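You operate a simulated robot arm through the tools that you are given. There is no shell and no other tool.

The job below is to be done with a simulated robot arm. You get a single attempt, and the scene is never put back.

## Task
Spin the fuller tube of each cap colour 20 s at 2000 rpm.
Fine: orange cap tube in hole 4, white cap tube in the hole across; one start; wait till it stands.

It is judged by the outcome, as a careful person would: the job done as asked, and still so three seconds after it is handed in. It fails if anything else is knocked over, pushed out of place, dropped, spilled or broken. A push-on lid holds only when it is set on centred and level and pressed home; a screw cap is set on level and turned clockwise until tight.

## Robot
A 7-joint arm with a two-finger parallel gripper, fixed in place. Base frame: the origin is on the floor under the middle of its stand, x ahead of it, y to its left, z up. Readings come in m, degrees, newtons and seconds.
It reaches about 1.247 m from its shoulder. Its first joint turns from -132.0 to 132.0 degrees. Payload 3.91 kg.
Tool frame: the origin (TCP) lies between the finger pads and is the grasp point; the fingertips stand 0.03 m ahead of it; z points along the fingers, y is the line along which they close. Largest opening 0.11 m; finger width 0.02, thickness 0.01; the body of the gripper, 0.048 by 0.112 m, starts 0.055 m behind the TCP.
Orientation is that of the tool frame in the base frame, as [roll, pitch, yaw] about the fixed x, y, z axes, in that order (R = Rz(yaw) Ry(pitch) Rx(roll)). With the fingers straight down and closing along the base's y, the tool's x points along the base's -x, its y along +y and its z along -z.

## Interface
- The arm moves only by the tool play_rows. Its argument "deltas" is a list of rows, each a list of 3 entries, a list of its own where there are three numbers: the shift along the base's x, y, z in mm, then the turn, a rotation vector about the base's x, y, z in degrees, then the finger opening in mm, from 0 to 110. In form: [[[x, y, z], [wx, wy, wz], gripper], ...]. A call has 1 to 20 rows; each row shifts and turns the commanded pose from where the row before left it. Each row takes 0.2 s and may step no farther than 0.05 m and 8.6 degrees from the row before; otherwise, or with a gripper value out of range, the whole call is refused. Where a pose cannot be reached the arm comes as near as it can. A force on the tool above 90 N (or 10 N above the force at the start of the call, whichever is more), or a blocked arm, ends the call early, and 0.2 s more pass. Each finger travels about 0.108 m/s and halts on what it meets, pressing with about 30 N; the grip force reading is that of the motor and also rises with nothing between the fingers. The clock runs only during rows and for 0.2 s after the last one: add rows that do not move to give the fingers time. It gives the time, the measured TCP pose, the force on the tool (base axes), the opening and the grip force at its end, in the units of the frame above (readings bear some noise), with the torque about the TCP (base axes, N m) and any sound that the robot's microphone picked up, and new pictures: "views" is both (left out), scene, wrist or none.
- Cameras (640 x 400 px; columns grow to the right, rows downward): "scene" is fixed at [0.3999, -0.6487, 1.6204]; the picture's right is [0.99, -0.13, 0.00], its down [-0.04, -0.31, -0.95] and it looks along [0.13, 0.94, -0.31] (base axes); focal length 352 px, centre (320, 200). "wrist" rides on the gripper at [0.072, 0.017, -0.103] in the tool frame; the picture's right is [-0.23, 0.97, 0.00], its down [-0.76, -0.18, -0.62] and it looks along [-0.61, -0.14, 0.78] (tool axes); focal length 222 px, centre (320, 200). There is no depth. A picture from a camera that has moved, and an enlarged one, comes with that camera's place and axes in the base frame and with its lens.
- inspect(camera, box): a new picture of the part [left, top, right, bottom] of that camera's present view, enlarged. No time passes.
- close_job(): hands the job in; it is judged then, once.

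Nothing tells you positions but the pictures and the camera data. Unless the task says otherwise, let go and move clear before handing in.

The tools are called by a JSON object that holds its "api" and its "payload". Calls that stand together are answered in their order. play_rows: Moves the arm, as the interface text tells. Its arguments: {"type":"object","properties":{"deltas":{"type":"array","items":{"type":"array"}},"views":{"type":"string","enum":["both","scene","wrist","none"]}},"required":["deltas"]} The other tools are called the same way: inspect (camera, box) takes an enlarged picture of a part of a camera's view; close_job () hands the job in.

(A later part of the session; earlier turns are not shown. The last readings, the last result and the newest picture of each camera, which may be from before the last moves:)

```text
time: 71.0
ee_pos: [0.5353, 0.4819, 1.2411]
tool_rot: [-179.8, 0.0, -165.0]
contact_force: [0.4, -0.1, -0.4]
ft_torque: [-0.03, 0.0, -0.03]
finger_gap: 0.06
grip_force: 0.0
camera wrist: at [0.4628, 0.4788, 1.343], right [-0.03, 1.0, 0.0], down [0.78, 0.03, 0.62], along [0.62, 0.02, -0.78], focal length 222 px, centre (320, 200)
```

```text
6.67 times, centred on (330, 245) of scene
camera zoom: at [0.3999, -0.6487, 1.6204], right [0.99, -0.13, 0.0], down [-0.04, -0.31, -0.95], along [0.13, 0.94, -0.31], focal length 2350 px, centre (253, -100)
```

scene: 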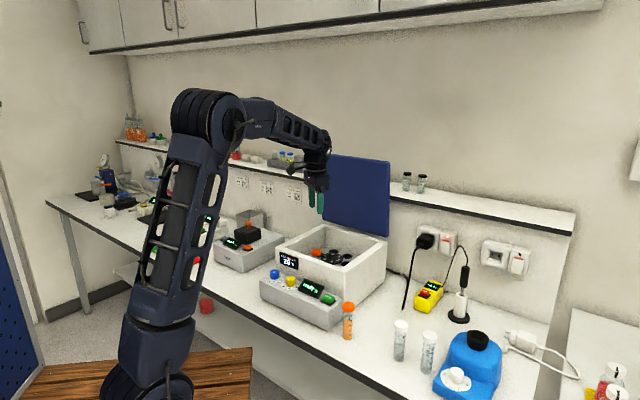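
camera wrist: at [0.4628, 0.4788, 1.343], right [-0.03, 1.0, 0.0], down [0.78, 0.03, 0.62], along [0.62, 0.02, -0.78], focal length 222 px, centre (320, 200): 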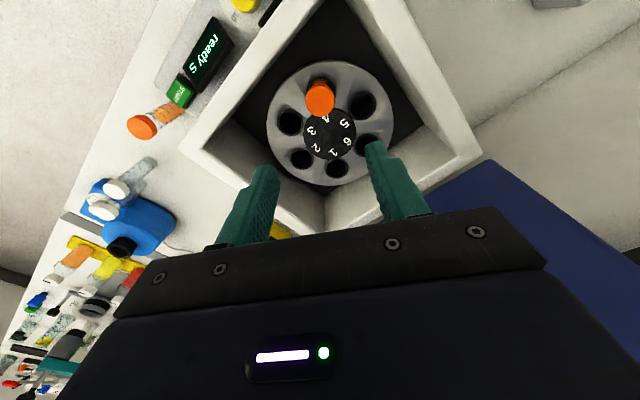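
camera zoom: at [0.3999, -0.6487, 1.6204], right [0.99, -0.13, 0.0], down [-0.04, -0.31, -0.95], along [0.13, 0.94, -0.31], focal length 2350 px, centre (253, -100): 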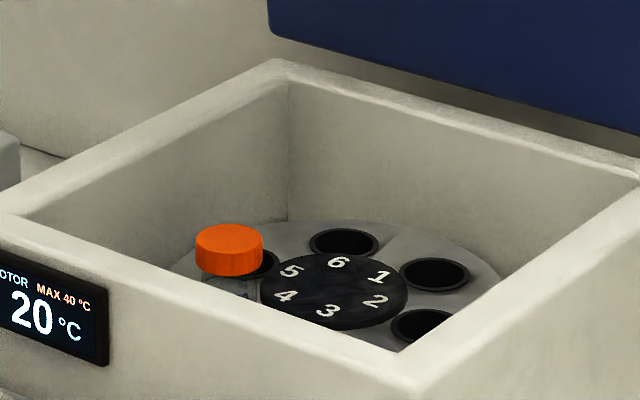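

The orange tube stands in hole 4. Now I'll go to the fuller white tube, W1, near (0.719, 0.104).

{"api": "play_rows", "payload": {"deltas": [[[20.4, -42, 0], [0, 0, 0], 60], [[20.4, -42, 0], [0, 0, 0], 60], [[20.4, -42, 0], [0, 0, 0], 60], [[20.4, -42, 0], [0, 0, 0], 60], [[20.4, -42, 0], [0, 0, 0], 60], [[20.4, -42, -15], [0, 0, 0], 60], [[20.4, -42, -15], [0, 0, 0], 60], [[20.4, -42, -15], [0, 0, 0], 60], [[20.4, -42, -15], [0, 0, 0], 60], [[0, 0, -30], [0, 0, 0], 60], [[0, 0, -30], [0, 0, 0], 60], [[0, 0, -30], [0, 0, 0], 60], [[0, 0, 0], [0, 0, 0], 60]], "views": "both"}}

{"api": "inspect", "payload": {"camera": "wrist", "box": [220, 50, 440, 210]}}

{"api": "inspect", "payload": {"camera": "scene", "box": [360, 250, 460, 380]}}

```text
time: 73.8
ee_pos: [0.7195, 0.1046, 1.0906]
tool_rot: [-179.9, 0.1, -165.0]
contact_force: [-0.9, 0.8, 0.5]
ft_torque: [-0.02, 0.01, 0.02]
finger_gap: 0.06
grip_force: 0.0
camera wrist: at [0.6468, 0.1009, 1.1922], right [-0.03, 1.0, 0.0], down [0.78, 0.03, 0.62], along [0.62, 0.02, -0.78], focal length 222 px, centre (320, 200)
```

scene: 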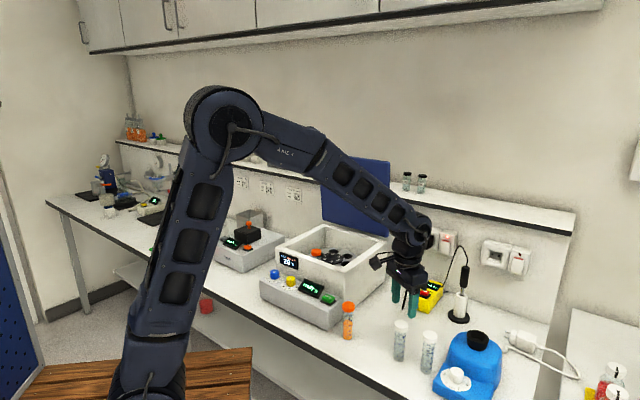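
wrist: 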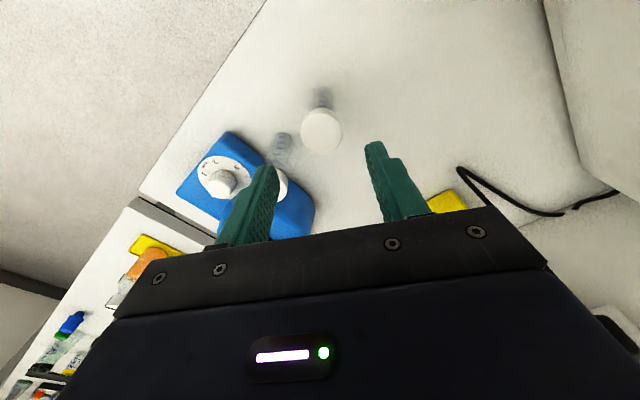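

```text
2.50 times, centred on (330, 130) of wrist
camera zoom: at [0.6468, 0.1009, 1.1922], right [-0.03, 1.0, 0.0], down [0.78, 0.03, 0.62], along [0.62, 0.02, -0.78], focal length 555 px, centre (295, 375)
```

zoom: 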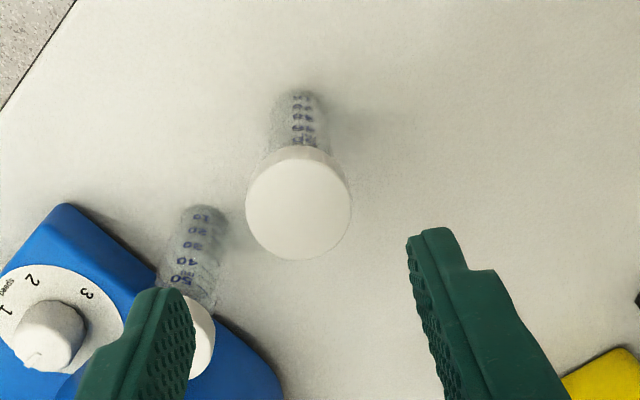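

```text
3.08 times, centred on (410, 315) of scene
camera zoom: at [0.3999, -0.6487, 1.6204], right [0.99, -0.13, 0.0], down [-0.04, -0.31, -0.95], along [0.13, 0.94, -0.31], focal length 1084 px, centre (43, -154)
```

zoom: 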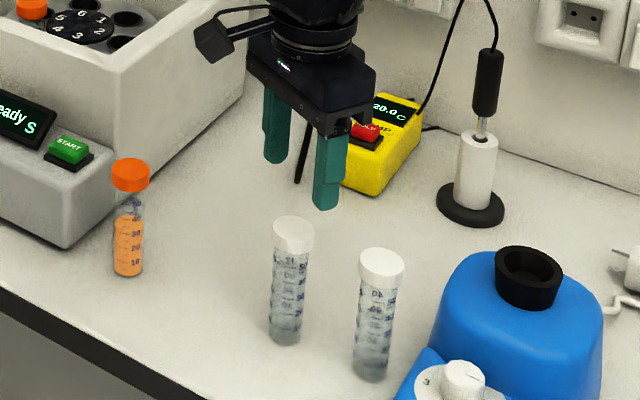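

{"api": "play_rows", "payload": {"deltas": [[[-0.4, -0.4, -25], [0, 0, 0], 60], [[0, 0, -22], [0, 0, 0], 60], [[0, 0, -10], [0, 0, 0], 60], [[0, 0, 0], [0, 0, 0], 60]], "views": "wrist"}}

{"api": "inspect", "payload": {"camera": "wrist", "box": [220, 80, 440, 230]}}

{"api": "inspect", "payload": {"camera": "scene", "box": [360, 250, 460, 380]}}

```text
time: 74.8
ee_pos: [0.7185, 0.1036, 1.0316]
tool_rot: [-179.9, 0.1, -165.0]
contact_force: [0.0, 0.1, 0.6]
ft_torque: [0.0, 0.04, 0.0]
finger_gap: 0.06
grip_force: 0.1
camera wrist: at [0.6465, 0.1005, 1.1359], right [-0.03, 1.0, 0.0], down [0.78, 0.03, 0.62], along [0.62, 0.02, -0.78], focal length 222 px, centre (320, 200)
```

wrist: 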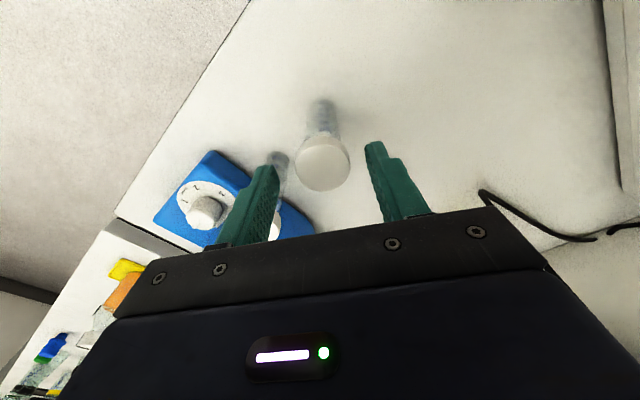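

```text
2.67 times, centred on (330, 155) of wrist
camera zoom: at [0.6465, 0.1005, 1.1359], right [-0.03, 1.0, 0.0], down [0.78, 0.03, 0.62], along [0.62, 0.02, -0.78], focal length 592 px, centre (293, 320)
```

zoom: 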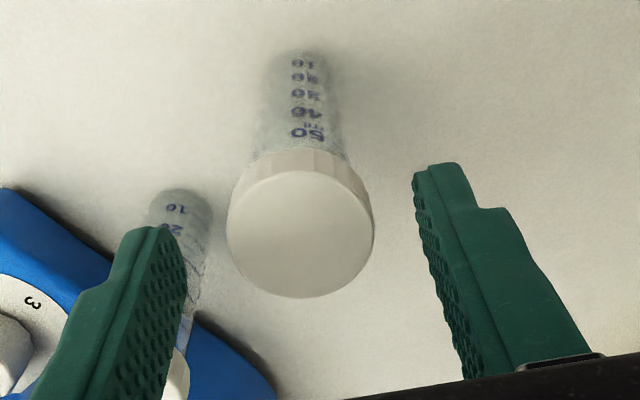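

```text
3.08 times, centred on (410, 315) of scene
camera zoom: at [0.3999, -0.6487, 1.6204], right [0.99, -0.13, 0.0], down [-0.04, -0.31, -0.95], along [0.13, 0.94, -0.31], focal length 1084 px, centre (43, -154)
```

zoom: 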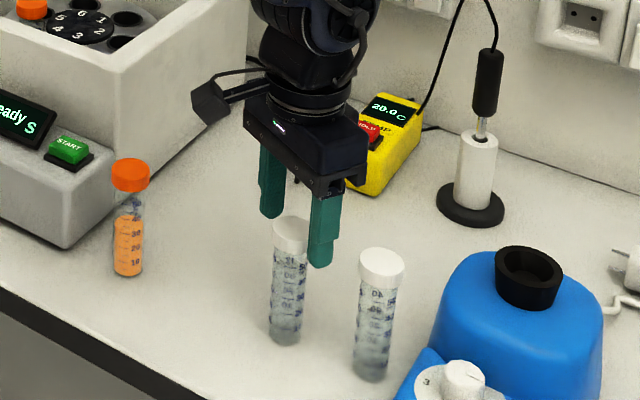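

{"api": "play_rows", "payload": {"deltas": [[[-2.5, 1.6, -3], [0, 0, 0], 60], [[0, 0, 0], [0, 0, 0], 60]], "views": "wrist"}}

{"api": "inspect", "payload": {"camera": "wrist", "box": [220, 80, 440, 230]}}

```text
time: 75.4
ee_pos: [0.7172, 0.1044, 1.0301]
tool_rot: [-179.9, 0.1, -165.0]
contact_force: [0.4, 0.7, -0.4]
ft_torque: [-0.02, 0.0, -0.02]
finger_gap: 0.0602
grip_force: 0.0
camera wrist: at [0.6441, 0.1016, 1.133], right [-0.03, 1.0, 0.0], down [0.78, 0.03, 0.62], along [0.62, 0.02, -0.78], focal length 222 px, centre (320, 200)
```

wrist: 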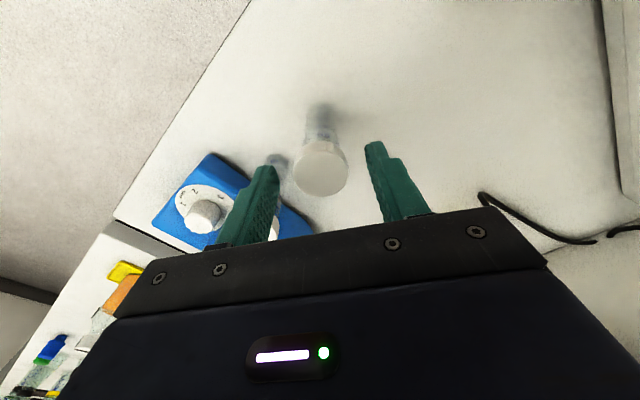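

```text
2.67 times, centred on (330, 155) of wrist
camera zoom: at [0.6441, 0.1016, 1.133], right [-0.03, 1.0, 0.0], down [0.78, 0.03, 0.62], along [0.62, 0.02, -0.78], focal length 592 px, centre (293, 320)
```

zoom: 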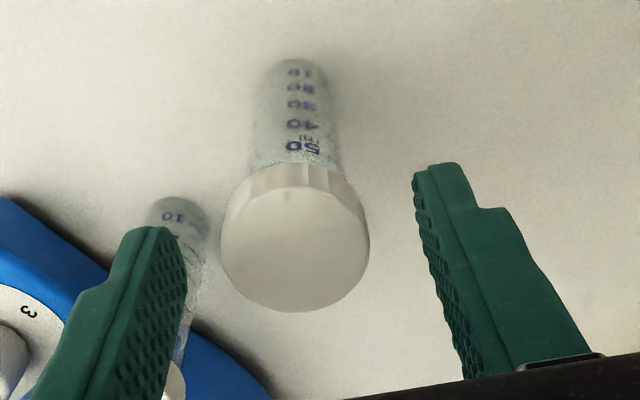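

{"api": "play_rows", "payload": {"deltas": [[[0, 0, -1], [0, 0, 0], 45], [[0, 0, 0], [0, 0, 0], 25], [[0, 0, 0], [0, 0, 0], 25], [[0, 0, 0], [0, 0, 0], 25]], "views": "none"}}

```text
time: 76.4
ee_pos: [0.718, 0.1062, 1.0299]
tool_rot: [-179.9, 0.1, -164.9]
contact_force: [0.5, 0.2, 1.1]
ft_torque: [0.06, -0.01, 0.03]
finger_gap: 0.0345
grip_force: 29.7
```

{"api": "play_rows", "payload": {"deltas": [[[0, 0, 10], [0, 0, 0], 25], [[0, 0, 20], [0, 0, 0], 25], [[0, 0, 35], [0, 0, 0], 25], [[0, 0, 40], [0, 0, 0], 25], [[0, 0, 40], [0, 0, 0], 25], [[0, 0, 40], [0, 0, 0], 25], [[0, 0, 30], [0, 0, 0], 25]], "views": "both"}}

{"api": "inspect", "payload": {"camera": "wrist", "box": [220, 60, 440, 210]}}

{"api": "inspect", "payload": {"camera": "scene", "box": [370, 180, 450, 290]}}

```text
time: 78.0
ee_pos: [0.7185, 0.106, 1.2441]
tool_rot: [-180.0, 0.1, -165.0]
contact_force: [0.3, 1.2, -1.5]
ft_torque: [0.01, 0.03, -0.04]
finger_gap: 0.0344
grip_force: 30.3
camera wrist: at [0.6439, 0.102, 1.3477], right [-0.03, 1.0, 0.0], down [0.78, 0.03, 0.62], along [0.62, 0.02, -0.78], focal length 222 px, centre (320, 200)
```

scene: 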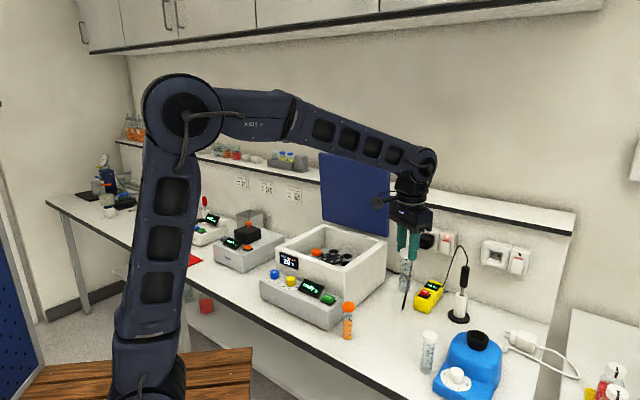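
wrist: 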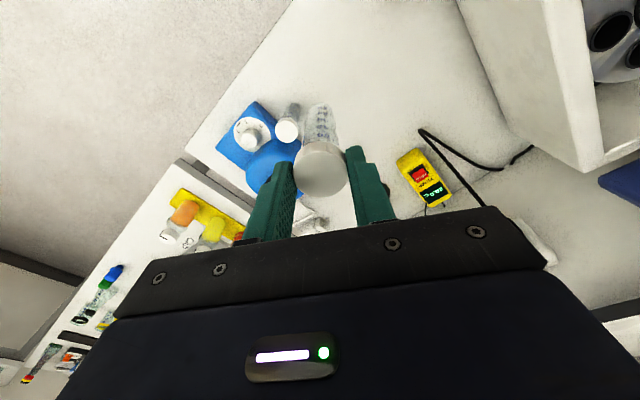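

```text
2.67 times, centred on (330, 135) of wrist
camera zoom: at [0.6439, 0.102, 1.3477], right [-0.03, 1.0, 0.0], down [0.78, 0.03, 0.62], along [0.62, 0.02, -0.78], focal length 592 px, centre (293, 373)
```

zoom: 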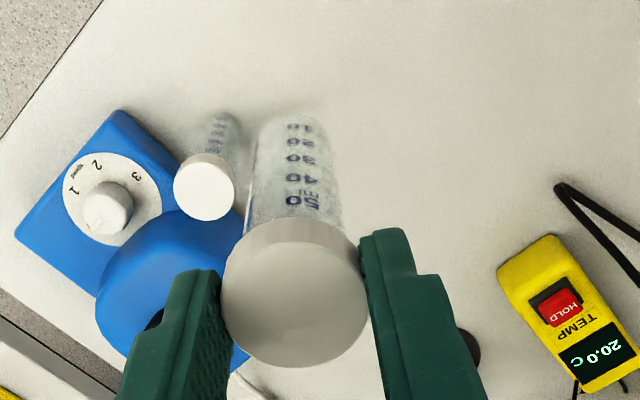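

```text
3.64 times, centred on (410, 235) of scene
camera zoom: at [0.3999, -0.6487, 1.6204], right [0.99, -0.13, 0.0], down [-0.04, -0.31, -0.95], along [0.13, 0.94, -0.31], focal length 1282 px, centre (-7, 73)
```

zoom: 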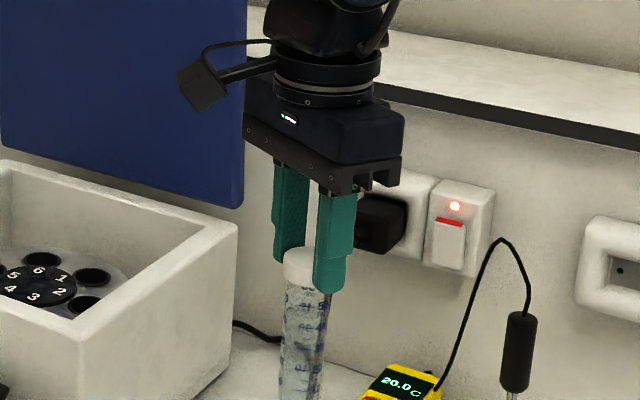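

The white tube is held well. I'll carry it to above hole 1, rotating the hand so its narrow side faces the open lid.

{"api": "play_rows", "payload": {"deltas": [[[-5.9, 40.9, 0], [0, 0, 7.5], 25], [[-5.9, 40.9, 0], [0, 0, 7.5], 25], [[-5.9, 40.9, 0], [0, 0, 7.5], 25], [[-5.9, 40.9, 0], [0, 0, 7.5], 25], [[-5.9, 40.9, 0], [0, 0, 0], 25], [[-5.9, 40.9, 0], [0, 0, 0], 25], [[-5.9, 40.9, 0], [0, 0, 0], 25], [[-5.9, 40.9, 0], [0, 0, 0], 25], [[0, 0, 0], [0, 0, 0], 25]], "views": "both"}}

```text
time: 80.0
ee_pos: [0.6702, 0.4337, 1.2441]
tool_rot: [-179.9, 0.1, -135.0]
contact_force: [0.1, 0.0, -0.1]
ft_torque: [0.01, -0.01, 0.01]
finger_gap: 0.0342
grip_force: 29.9
camera wrist: at [0.6075, 0.393, 1.3469], right [-0.53, 0.85, 0.0], down [0.66, 0.41, 0.62], along [0.53, 0.33, -0.78], focal length 222 px, centre (320, 200)
```

scene: 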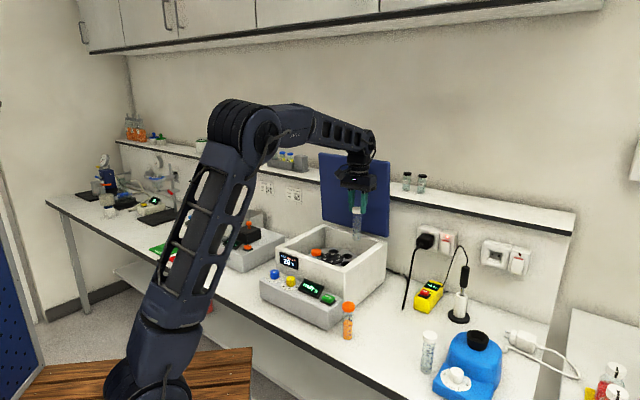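
wrist: 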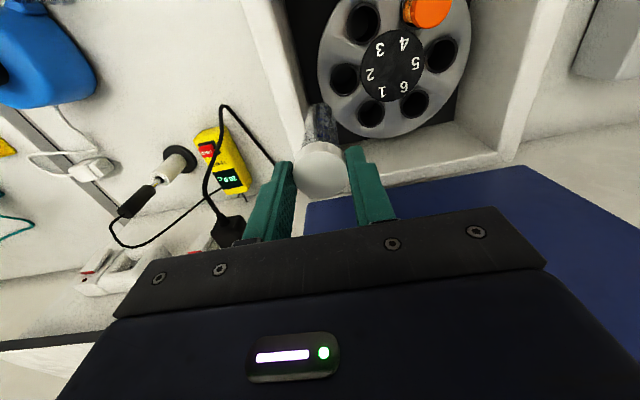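

{"api": "play_rows", "payload": {"deltas": [[[-4, 27, 0], [0, 0, 0], 25], [[-4, 27, 0], [0, 0, 0], 25], [[-3, 27, 0], [0, 0, 0], 25], [[0, 0, -20], [0, 0, 0], 25], [[0, 0, -20], [0, 0, 0], 25], [[0, 0, -20], [0, 0, 0], 25], [[0, 0, 0], [0, 0, 0], 25]], "views": "both"}}

{"api": "inspect", "payload": {"camera": "wrist", "box": [250, 40, 400, 200]}}

{"api": "inspect", "payload": {"camera": "scene", "box": [300, 180, 400, 280]}}

```text
time: 81.6
ee_pos: [0.6586, 0.5133, 1.1853]
tool_rot: [-179.9, 0.1, -135.0]
contact_force: [-0.7, 0.3, -0.4]
ft_torque: [-0.02, 0.0, 0.02]
finger_gap: 0.0344
grip_force: 30.3
camera wrist: at [0.5959, 0.4737, 1.287], right [-0.53, 0.85, 0.0], down [0.66, 0.41, 0.62], along [0.53, 0.33, -0.78], focal length 222 px, centre (320, 200)
```

scene: 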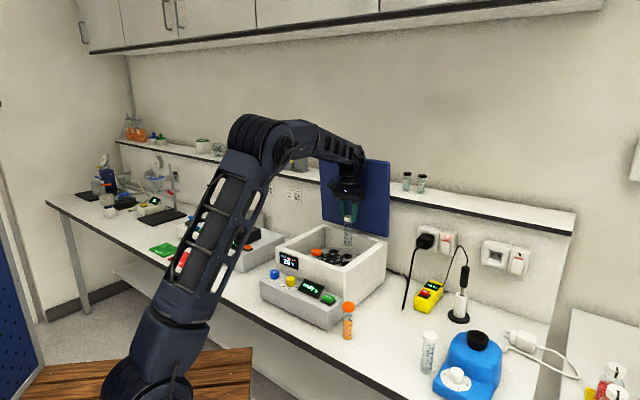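
wrist: 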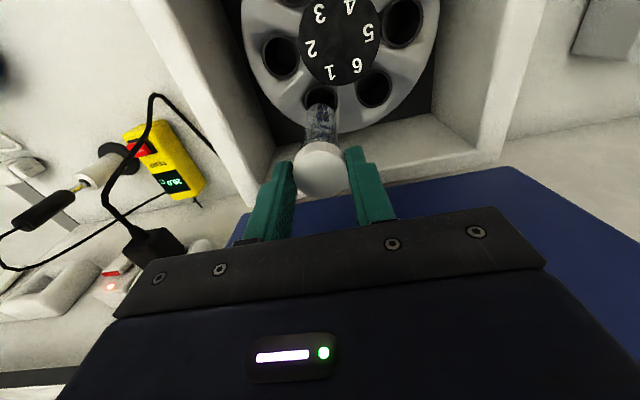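

```text
2.50 times, centred on (325, 120) of wrist
camera zoom: at [0.5959, 0.4737, 1.287], right [-0.53, 0.85, 0.0], down [0.66, 0.41, 0.62], along [0.53, 0.33, -0.78], focal length 555 px, centre (308, 400)
```

zoom: 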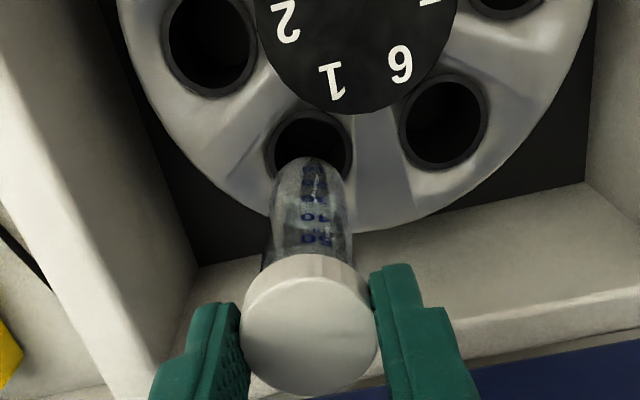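

```text
4.00 times, centred on (350, 230) of scene
camera zoom: at [0.3999, -0.6487, 1.6204], right [0.99, -0.13, 0.0], down [-0.04, -0.31, -0.95], along [0.13, 0.94, -0.31], focal length 1410 px, centre (200, 80)
```

zoom: 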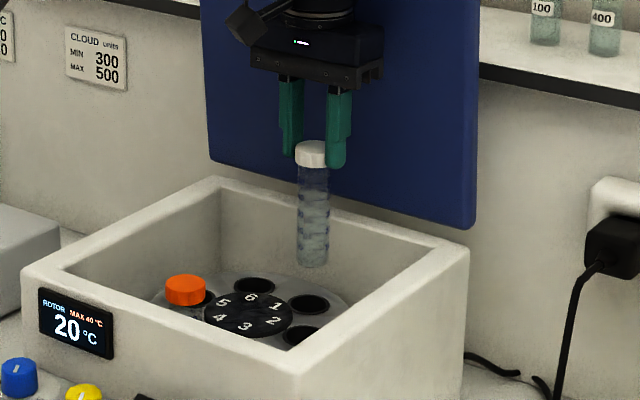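

{"api": "play_rows", "payload": {"deltas": [[[0, 0, -20], [0, 0, 0], 25], [[0, 0, -18], [0, 0, 0], 25], [[0, 0, 0], [0, 0, 0], 25]], "views": "none"}}

{"api": "inspect", "payload": {"camera": "wrist", "box": [280, 70, 360, 150]}}

{"api": "inspect", "payload": {"camera": "scene", "box": [320, 210, 380, 270]}}

```text
time: 82.4
ee_pos: [0.6612, 0.5128, 1.1459]
tool_rot: [-179.9, 0.2, -134.9]
contact_force: [-0.2, -0.8, 0.0]
ft_torque: [0.01, 0.02, -0.03]
finger_gap: 0.0339
grip_force: 29.6
```

```text
5.00 times, centred on (320, 110) of wrist
camera zoom: at [0.5966, 0.4731, 1.2486], right [-0.53, 0.85, 0.0], down [0.66, 0.41, 0.62], along [0.53, 0.33, -0.78], focal length 1111 px, centre (320, 650)
```

zoom: 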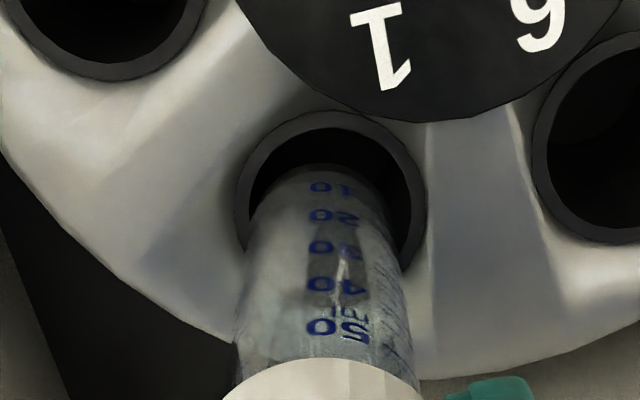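

```text
6.67 times, centred on (350, 240) of scene
camera zoom: at [0.3999, -0.6487, 1.6204], right [0.99, -0.13, 0.0], down [-0.04, -0.31, -0.95], along [0.13, 0.94, -0.31], focal length 2350 px, centre (120, -67)
```

zoom: 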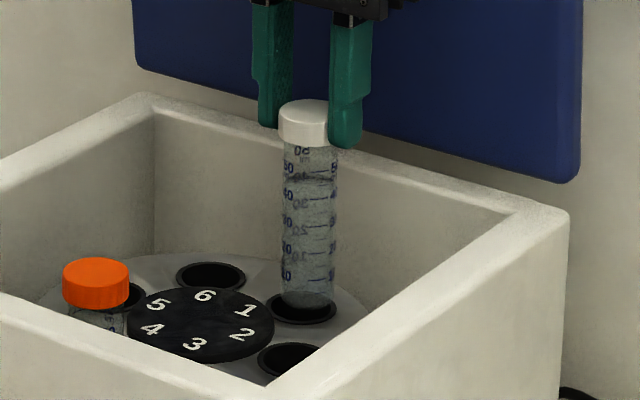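

{"api": "play_rows", "payload": {"deltas": [[[-2.2, 1.2, -3], [0, 0, 0], 25], [[0, 0, -4], [0, 0, 0], 25], [[0, 0, 0], [0, 0, 0], 25]], "views": "none"}}

{"api": "inspect", "payload": {"camera": "wrist", "box": [280, 70, 360, 150]}}

{"api": "inspect", "payload": {"camera": "scene", "box": [330, 230, 370, 270]}}

```text
time: 83.2
ee_pos: [0.657, 0.5137, 1.1395]
tool_rot: [-179.9, 0.2, -135.0]
contact_force: [0.8, -0.4, -0.4]
ft_torque: [-0.01, -0.03, 0.05]
finger_gap: 0.0341
grip_force: 29.5
```

```text
5.00 times, centred on (320, 110) of wrist
camera zoom: at [0.5943, 0.4744, 1.2419], right [-0.53, 0.85, 0.0], down [0.66, 0.41, 0.62], along [0.53, 0.33, -0.78], focal length 1111 px, centre (320, 650)
```

zoom: 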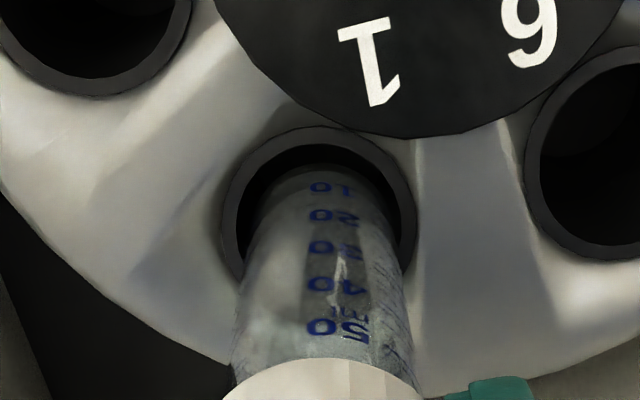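

```text
10.00 times, centred on (350, 250) of scene
camera zoom: at [0.3999, -0.6487, 1.6204], right [0.99, -0.13, 0.0], down [-0.04, -0.31, -0.95], along [0.13, 0.94, -0.31], focal length 3525 px, centre (20, -300)
```

zoom: 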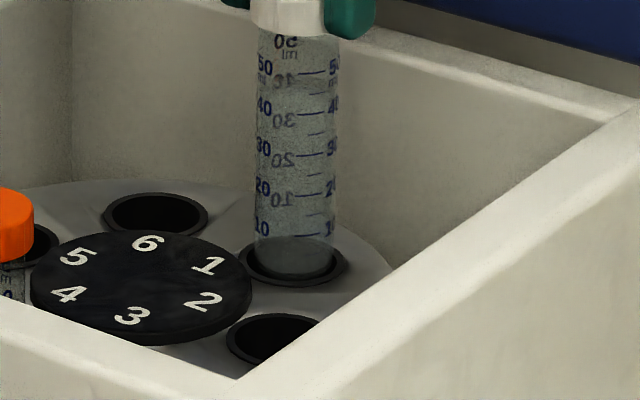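

{"api": "play_rows", "payload": {"deltas": [[[-0.4, 0, -4], [0, 0, 0], 25], [[0, 0, -4], [0, 0, 0], 25], [[0, 0, -4], [0, 0, 0], 25], [[0, 0, 0], [0, 0, 0], 25]], "views": "none"}}

{"api": "inspect", "payload": {"camera": "wrist", "box": [280, 70, 360, 150]}}

{"api": "inspect", "payload": {"camera": "scene", "box": [330, 230, 370, 270]}}

```text
time: 84.2
ee_pos: [0.656, 0.5144, 1.1268]
tool_rot: [-179.9, 0.2, -135.0]
contact_force: [0.6, -1.0, -2.1]
ft_torque: [-0.02, 0.0, -0.05]
finger_gap: 0.0344
grip_force: 30.3
```

```text
5.00 times, centred on (320, 110) of wrist
camera zoom: at [0.5939, 0.474, 1.23], right [-0.53, 0.85, 0.0], down [0.66, 0.41, 0.62], along [0.53, 0.33, -0.78], focal length 1111 px, centre (320, 650)
```

zoom: 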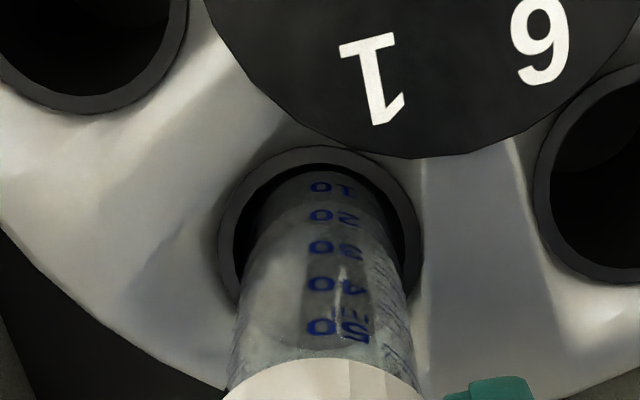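

```text
10.00 times, centred on (350, 250) of scene
camera zoom: at [0.3999, -0.6487, 1.6204], right [0.99, -0.13, 0.0], down [-0.04, -0.31, -0.95], along [0.13, 0.94, -0.31], focal length 3525 px, centre (20, -300)
```

zoom: 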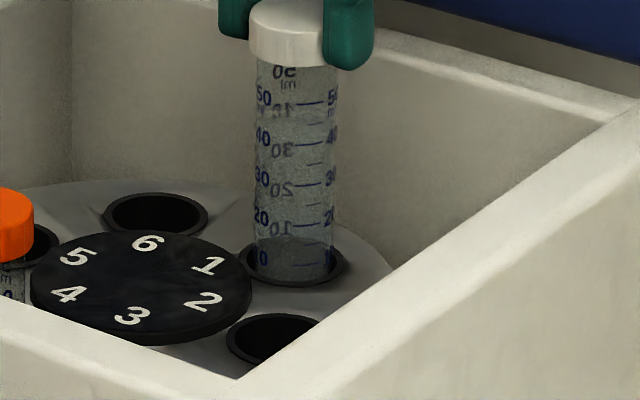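

{"api": "play_rows", "payload": {"deltas": [[[0, 0, -4], [0, 0, 0], 25], [[0, 0, -4], [0, 0, 0], 25], [[0, 0, -4], [0, 0, 0], 25], [[0, 0, 0], [0, 0, 0], 25]], "views": "none"}}

{"api": "inspect", "payload": {"camera": "wrist", "box": [280, 70, 360, 150]}}

{"api": "inspect", "payload": {"camera": "scene", "box": [330, 230, 370, 270]}}

```text
time: 85.2
ee_pos: [0.657, 0.5141, 1.1143]
tool_rot: [-179.9, 0.1, -135.0]
contact_force: [0.0, -0.2, -0.4]
ft_torque: [0.03, -0.01, 0.01]
finger_gap: 0.0345
grip_force: 30.1
```

```text
5.00 times, centred on (320, 110) of wrist
camera zoom: at [0.594, 0.4738, 1.2178], right [-0.53, 0.85, 0.0], down [0.66, 0.41, 0.62], along [0.53, 0.33, -0.78], focal length 1111 px, centre (320, 650)
```

zoom: 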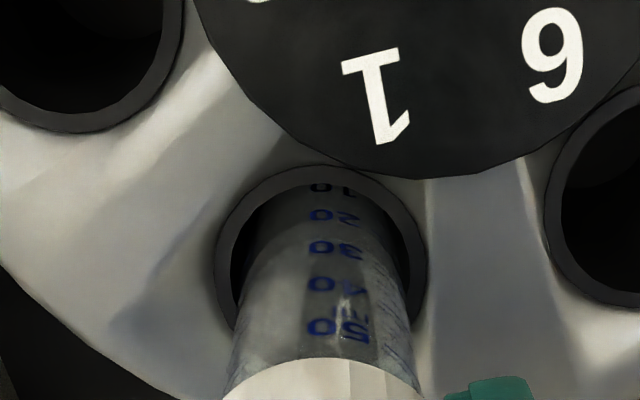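

```text
10.00 times, centred on (350, 250) of scene
camera zoom: at [0.3999, -0.6487, 1.6204], right [0.99, -0.13, 0.0], down [-0.04, -0.31, -0.95], along [0.13, 0.94, -0.31], focal length 3525 px, centre (20, -300)
```

zoom: 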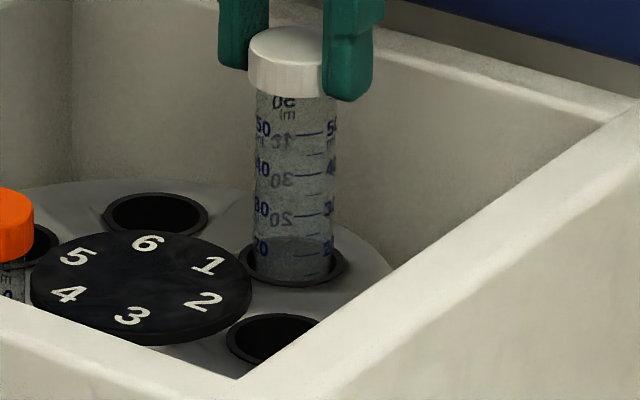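

The white tube has entered hole 1 freely. I'll keep lowering it while watching the force.

{"api": "play_rows", "payload": {"deltas": [[[0, 0, -5], [0, 0, 0], 25], [[0, 0, -5], [0, 0, 0], 25], [[0, 0, -5], [0, 0, 0], 25], [[0, 0, -5], [0, 0, 0], 25], [[0, 0, 0], [0, 0, 0], 25]], "views": "none"}}

```text
time: 86.4
ee_pos: [0.6567, 0.5143, 1.0955]
tool_rot: [-179.9, 0.1, -135.0]
contact_force: [-0.1, 0.5, -0.2]
ft_torque: [0.02, 0.0, -0.02]
finger_gap: 0.0345
grip_force: 30.2
```

{"api": "play_rows", "payload": {"deltas": [[[0, 0, -5], [0, 0, 0], 25], [[0, 0, -5], [0, 0, 0], 25], [[0, 0, -5], [0, 0, 0], 25], [[0, 0, -5], [0, 0, 0], 25], [[0, 0, -5], [0, 0, 0], 25], [[0, 0, -3], [0, 0, 0], 25], [[0, 0, 0], [0, 0, 0], 25]], "views": "wrist"}}

```text
time: 88.0
ee_pos: [0.6565, 0.5149, 1.0677]
tool_rot: [-179.9, 0.3, -135.0]
contact_force: [1.7, 1.1, 20.5]
ft_torque: [0.21, -0.19, 0.03]
finger_gap: 0.0343
grip_force: 30.3
camera wrist: at [0.594, 0.4742, 1.1709], right [-0.53, 0.85, 0.0], down [0.66, 0.41, 0.63], along [0.53, 0.33, -0.78], focal length 222 px, centre (320, 200)
```

wrist: 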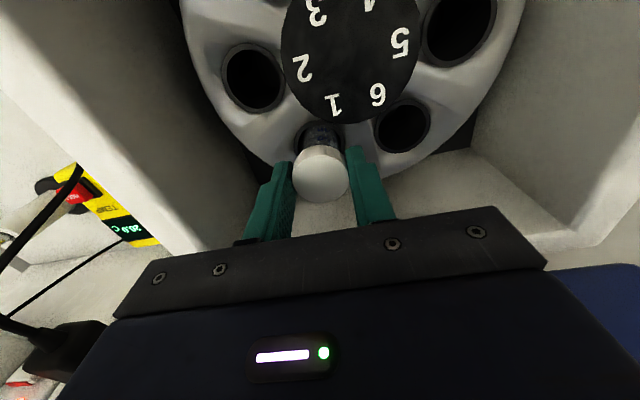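

The white tube has bottomed out. I'll relieve the push, release, and rise.

{"api": "play_rows", "payload": {"deltas": [[[0, 0, 1.5], [0, 0, 0], 25], [[0, 0, 0], [0, 0, 0], 40], [[0, 0, 0], [0, 0, 0], 55], [[0, 0, 0], [0, 0, 0], 55], [[0, 0, 15], [0, 0, 0], 55], [[0, 0, 40], [0, 0, 0], 55], [[0, 0, 40], [0, 0, 0], 55], [[0, 0, 30], [0, 0, 0], 55]], "views": "both"}}

{"api": "inspect", "payload": {"camera": "scene", "box": [300, 210, 380, 280]}}

{"api": "inspect", "payload": {"camera": "wrist", "box": [220, 0, 440, 180]}}

```text
time: 89.8
ee_pos: [0.6565, 0.5141, 1.1927]
tool_rot: [-179.9, 0.0, -135.0]
contact_force: [-0.2, 0.0, 0.0]
ft_torque: [0.0, 0.0, 0.0]
finger_gap: 0.0548
grip_force: 0.0
camera wrist: at [0.5935, 0.4742, 1.2962], right [-0.53, 0.85, 0.0], down [0.66, 0.41, 0.62], along [0.53, 0.33, -0.78], focal length 222 px, centre (320, 200)
```

scene: 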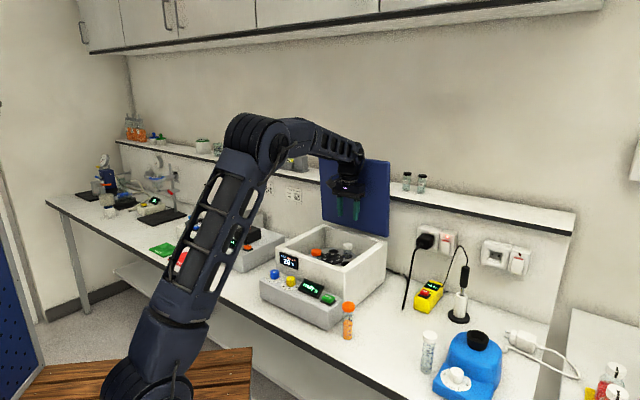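
wrist: 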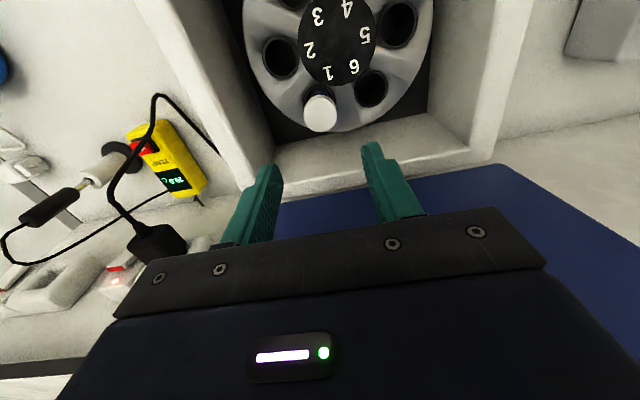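

```text
5.71 times, centred on (340, 245) of scene
camera zoom: at [0.3999, -0.6487, 1.6204], right [0.99, -0.13, 0.0], down [-0.04, -0.31, -0.95], along [0.13, 0.94, -0.31], focal length 2014 px, centre (206, -57)
```

zoom: 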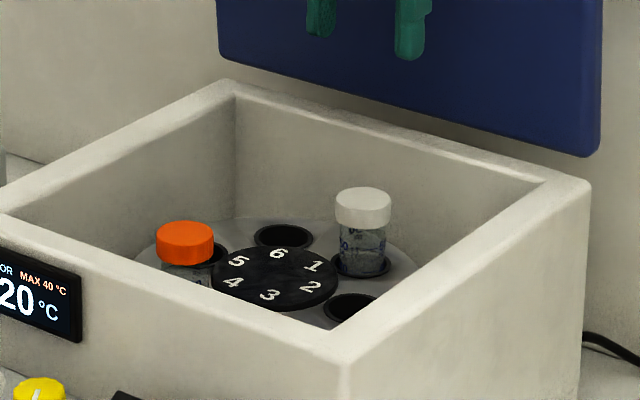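

```text
2.22 times, centred on (330, 90) of wrist
camera zoom: at [0.5935, 0.4742, 1.2962], right [-0.53, 0.85, 0.0], down [0.66, 0.41, 0.62], along [0.53, 0.33, -0.78], focal length 494 px, centre (298, 444)
```

zoom: 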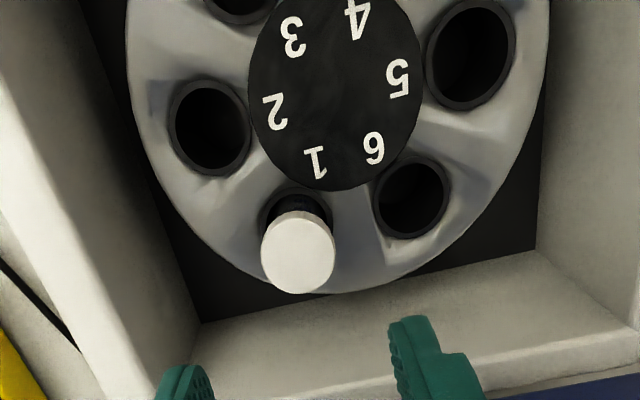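

Both tubes are seated: orange in hole 4, white in hole 1 opposite. Now I'll close the lid by going back to the handle the way I left it. First I rise, retreat, and turn the hand across the bar.

{"api": "play_rows", "payload": {"deltas": [[[-9, -9, 40], [0, 0, 0], 50], [[-9, -9, 40], [0, 0, 0], 45], [[-9, -9, 40], [0, 0, 0], 40], [[-9, -9, 40], [0, 0, 0], 40], [[-9, -9, 40], [0, 0, 0], 40], [[-9, -9, 37], [0, 0, 0], 40], [[0, 0, 0], [0, 0, -7.5], 40], [[0, 0, 0], [0, 0, -7.5], 40], [[0, 0, 0], [0, 0, -7.5], 40], [[0, 0, 0], [0, 0, -7.5], 40], [[0, 0, 0], [0, 0, -7.5], 40], [[0, 0, 0], [0, 0, -7.5], 40], [[0, 0, 0], [0, 0, -7.5], 40], [[0, 0, 0], [0, 0, -7.5], 40], [[0, 0, 0], [0, 0, -7.5], 40], [[0, 0, 0], [0, 0, -7.5], 40], [[0, 0, 0], [0, 0, -7.5], 40], [[0, 0, 0], [0, 0, -7.5], 40], [[0, 0, 0], [4.95, -4.95, 0], 40], [[0, 0, 0], [4.95, -4.95, 0], 40]], "views": "both"}}

```text
time: 94.0
ee_pos: [0.6029, 0.4604, 1.4292]
tool_rot: [166.1, 0.1, 134.8]
contact_force: [0.8, 0.7, -0.4]
ft_torque: [-0.04, 0.03, -0.02]
finger_gap: 0.0397
grip_force: 0.1
camera wrist: at [0.5468, 0.505, 1.5333], right [0.83, 0.51, 0.23], down [0.31, -0.77, 0.56], along [0.46, -0.4, -0.79], focal length 222 px, centre (320, 200)
```

scene: 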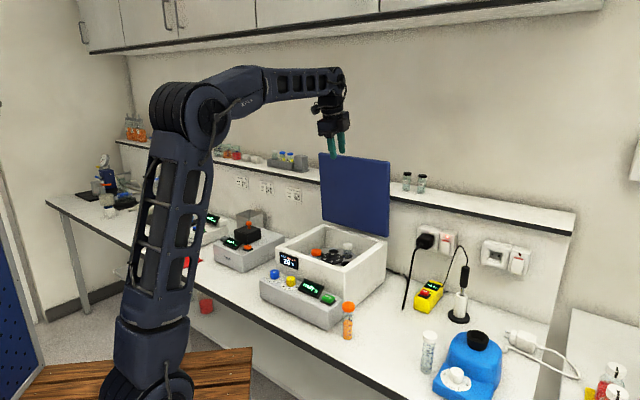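
wrist: 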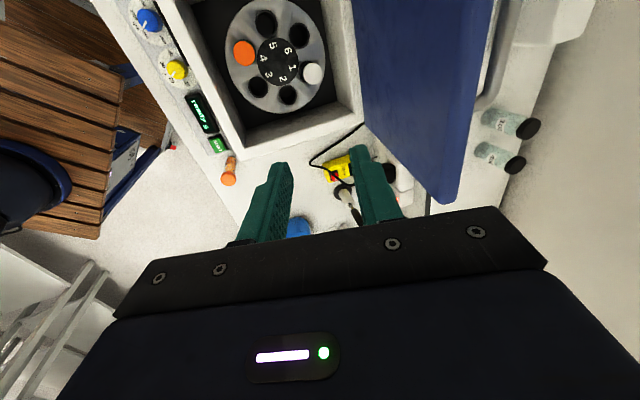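

{"api": "play_rows", "payload": {"deltas": [[[23, 32, 1], [0, 0, 0], 40], [[23, 32, 0], [0, 0, 0], 40], [[23, 32, 0], [0, 0, 0], 40], [[23, 32, 0], [0, 0, 0], 40], [[23, 32, 0], [0, 0, 0], 40], [[0, 0, 0], [0, 0, 0], 40]], "views": "both"}}

{"api": "inspect", "payload": {"camera": "wrist", "box": [180, 40, 440, 230]}}

```text
time: 95.4
ee_pos: [0.7181, 0.6218, 1.4296]
tool_rot: [166.2, 0.0, 135.0]
contact_force: [-0.1, 0.3, -0.5]
ft_torque: [0.01, 0.02, -0.01]
finger_gap: 0.0401
grip_force: 0.1
camera wrist: at [0.6618, 0.666, 1.535], right [0.83, 0.51, 0.23], down [0.31, -0.77, 0.56], along [0.46, -0.4, -0.79], focal length 222 px, centre (320, 200)
```

scene: 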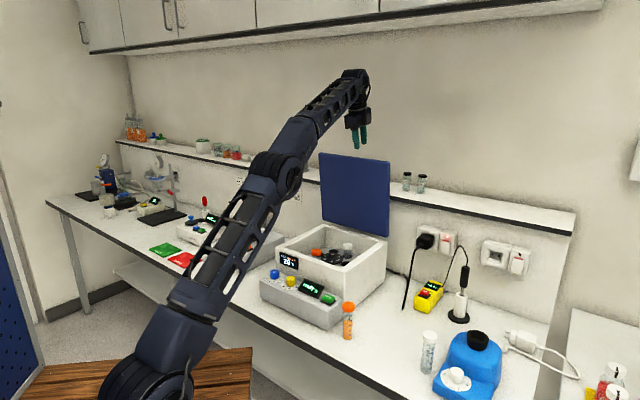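
wrist: 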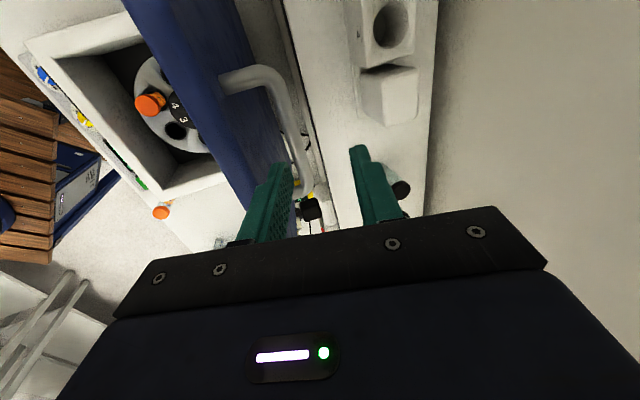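

```text
2.11 times, centred on (310, 135) of wrist
camera zoom: at [0.6618, 0.666, 1.535], right [0.83, 0.51, 0.23], down [0.31, -0.77, 0.56], along [0.46, -0.4, -0.79], focal length 468 px, centre (341, 337)
```

zoom: 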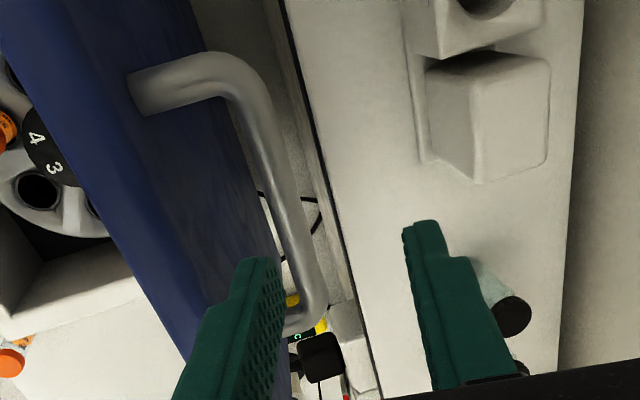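

The bar is centred at about b = 0.945, roughly 3 mm from the finger midline. I'll shift slightly and descend around it.

{"api": "play_rows", "payload": {"deltas": [[[-4, -4, -5], [0, 0, 0], 34], [[0, 0, -15], [0, 0, 0], 34], [[0, 0, -15], [0, 0, 0], 34], [[0, 0, -10], [0, 0, 0], 34], [[0, 0, 0], [0, 0, 0], 34]], "views": "wrist"}}

{"api": "inspect", "payload": {"camera": "wrist", "box": [200, 60, 440, 230]}}

{"api": "inspect", "payload": {"camera": "scene", "box": [290, 60, 420, 250]}}

```text
time: 96.6
ee_pos: [0.7133, 0.6168, 1.387]
tool_rot: [166.0, 0.2, 135.0]
contact_force: [0.3, 0.1, -0.4]
ft_torque: [-0.02, -0.01, 0.0]
finger_gap: 0.0338
grip_force: 0.1
camera wrist: at [0.657, 0.6605, 1.4908], right [0.83, 0.51, 0.23], down [0.31, -0.77, 0.56], along [0.47, -0.39, -0.79], focal length 222 px, centre (320, 200)
```

wrist: 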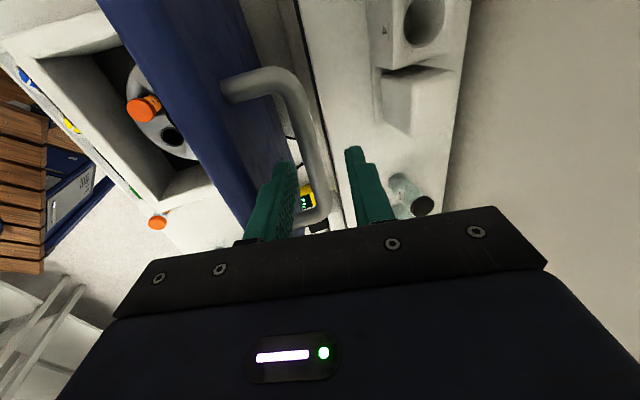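

```text
2.35 times, centred on (320, 145) of wrist
camera zoom: at [0.657, 0.6605, 1.4908], right [0.83, 0.51, 0.23], down [0.31, -0.77, 0.56], along [0.47, -0.39, -0.79], focal length 523 px, centre (320, 329)
```

zoom: 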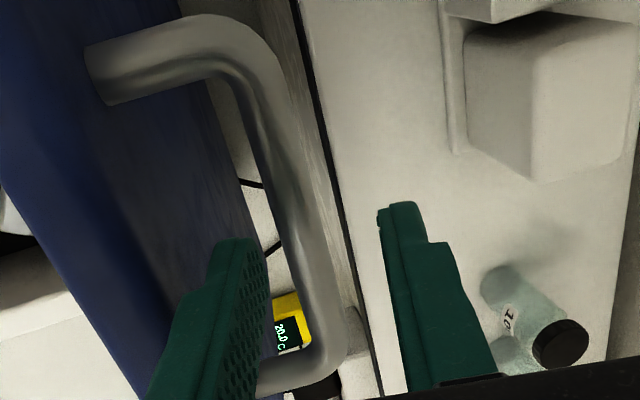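

```text
2.11 times, centred on (355, 155) of scene
camera zoom: at [0.3999, -0.6487, 1.6204], right [0.99, -0.13, 0.0], down [-0.04, -0.31, -0.95], along [0.13, 0.94, -0.31], focal length 742 px, centre (246, 295)
```

zoom: 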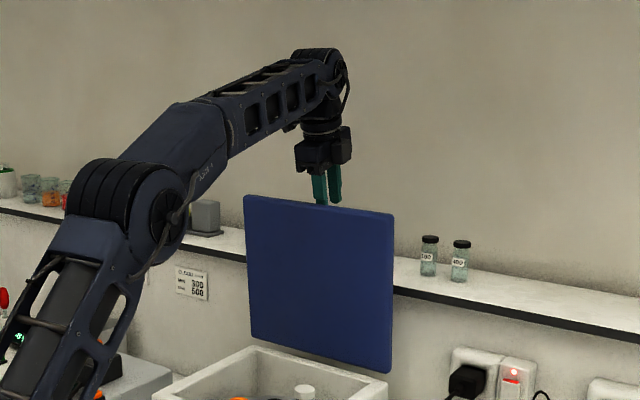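

{"api": "play_rows", "payload": {"deltas": [[[0, 0, -12], [0, 0, 0], 34], [[0, 0, -12], [0, 0, 0], 34], [[0, 0, -10], [0, 0, 0], 34], [[0, 0, 0], [0, 0, 0], 34]], "views": "wrist"}}

{"api": "inspect", "payload": {"camera": "wrist", "box": [200, 60, 440, 230]}}

```text
time: 97.6
ee_pos: [0.7134, 0.6173, 1.3532]
tool_rot: [166.0, 0.1, 135.0]
contact_force: [0.3, 0.7, -0.1]
ft_torque: [-0.02, 0.07, 0.01]
finger_gap: 0.0336
grip_force: 0.0
camera wrist: at [0.657, 0.6607, 1.4572], right [0.83, 0.51, 0.23], down [0.31, -0.77, 0.56], along [0.47, -0.39, -0.79], focal length 222 px, centre (320, 200)
```

wrist: 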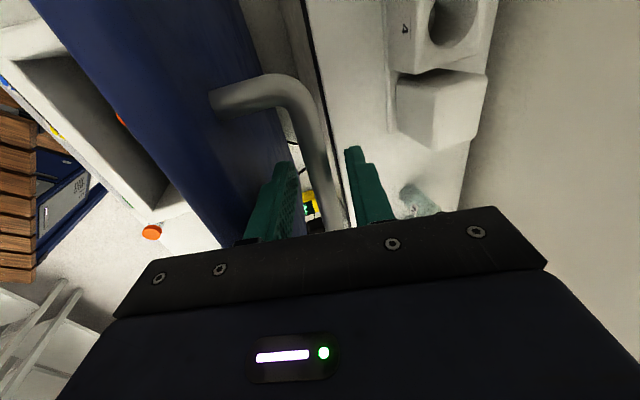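

```text
2.35 times, centred on (320, 145) of wrist
camera zoom: at [0.657, 0.6607, 1.4572], right [0.83, 0.51, 0.23], down [0.31, -0.77, 0.56], along [0.47, -0.39, -0.79], focal length 523 px, centre (320, 329)
```

zoom: 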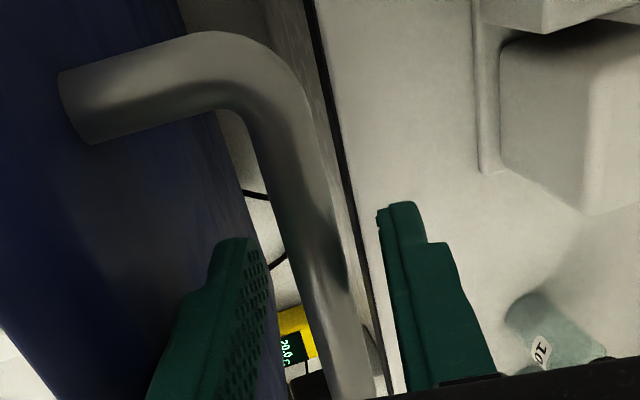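

{"api": "play_rows", "payload": {"deltas": [[[0, 0, 0], [0, 0, 0], 15], [[0, 0, 0], [0, 0, 0], 5], [[0, 0, 0], [0, 0, 0], 5], [[0, 0, 0], [0, 0, 0], 5]], "views": "none"}}

```text
time: 98.6
ee_pos: [0.7135, 0.6167, 1.3535]
tool_rot: [166.2, 0.1, 135.0]
contact_force: [-0.1, 0.3, -0.3]
ft_torque: [0.15, 0.14, -0.57]
finger_gap: 0.0136
grip_force: 44.6
```

The bar is gripped again. I'll swing the lid down along the same arc, straightening the hand as it goes.

{"api": "play_rows", "payload": {"deltas": [[[-12.2, -12.2, 0.6], [-2.47, 2.47, 0], 5], [[-12.2, -12.2, 0.6], [-2.47, 2.47, 0], 5], [[-18.4, -18.4, -2.4], [-2.47, 2.47, 0], 5], [[-18.2, -18.2, -5.1], [-2.47, 2.47, 0], 5], [[0, 0, 0], [0, 0, 0], 5]], "views": "scene"}}

```text
time: 99.8
ee_pos: [0.652, 0.5561, 1.3467]
tool_rot: [-179.8, 0.1, 135.0]
contact_force: [1.4, -1.7, -4.5]
ft_torque: [-0.04, -0.04, -0.59]
finger_gap: 0.0137
grip_force: 44.3
```

scene: 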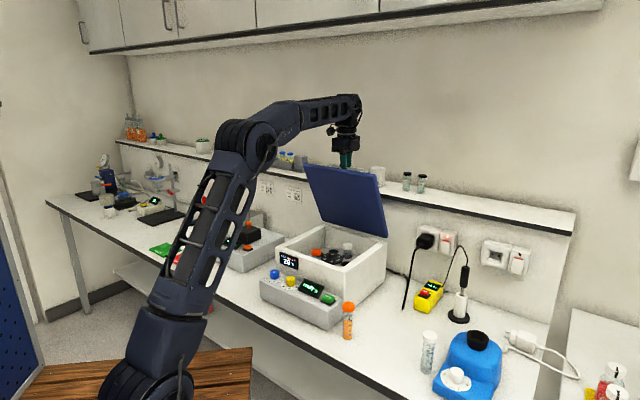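

{"api": "play_rows", "payload": {"deltas": [[[-18.3, -18.3, -7.9], [0, 0, 0], 5], [[-17.6, -17.6, -10.5], [0, 0, 0], 5], [[-16.8, -16.8, -13.2], [0, 0, 0], 5], [[-15.6, -15.6, -15.5], [0, 0, 0], 5], [[0, 0, 0], [0, 0, 0], 5]], "views": "none"}}

```text
time: 101.0
ee_pos: [0.5837, 0.4864, 1.2987]
tool_rot: [-180.0, 0.1, 135.0]
contact_force: [2.1, -0.4, -5.3]
ft_torque: [0.46, 0.42, -0.45]
finger_gap: 0.0133
grip_force: 44.9
```

{"api": "play_rows", "payload": {"deltas": [[[-14.4, -14.4, -17.7], [0, 0, 0], 5], [[-13.1, -13.1, -19.8], [0, 0, 0], 5], [[-11.5, -11.5, -21.6], [0, 0, 0], 5], [[-9.8, -9.8, -23.2], [0, 0, 0], 5], [[0, 0, 0], [0, 0, 0], 5]], "views": "scene"}}

```text
time: 102.2
ee_pos: [0.5349, 0.438, 1.2164]
tool_rot: [-179.9, 0.1, 134.9]
contact_force: [10.3, 17.7, -10.2]
ft_torque: [0.45, -0.07, -0.18]
finger_gap: 0.0134
grip_force: 45.3
```

scene: 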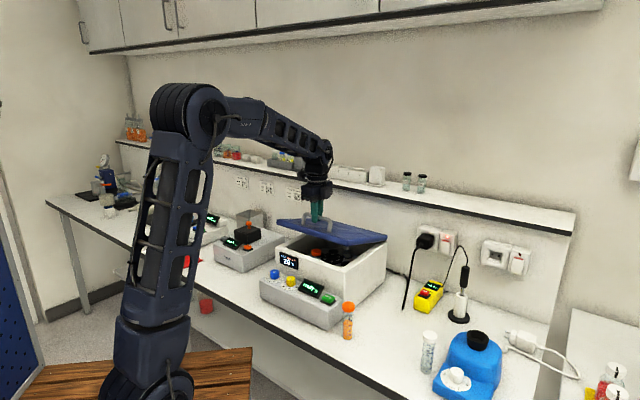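

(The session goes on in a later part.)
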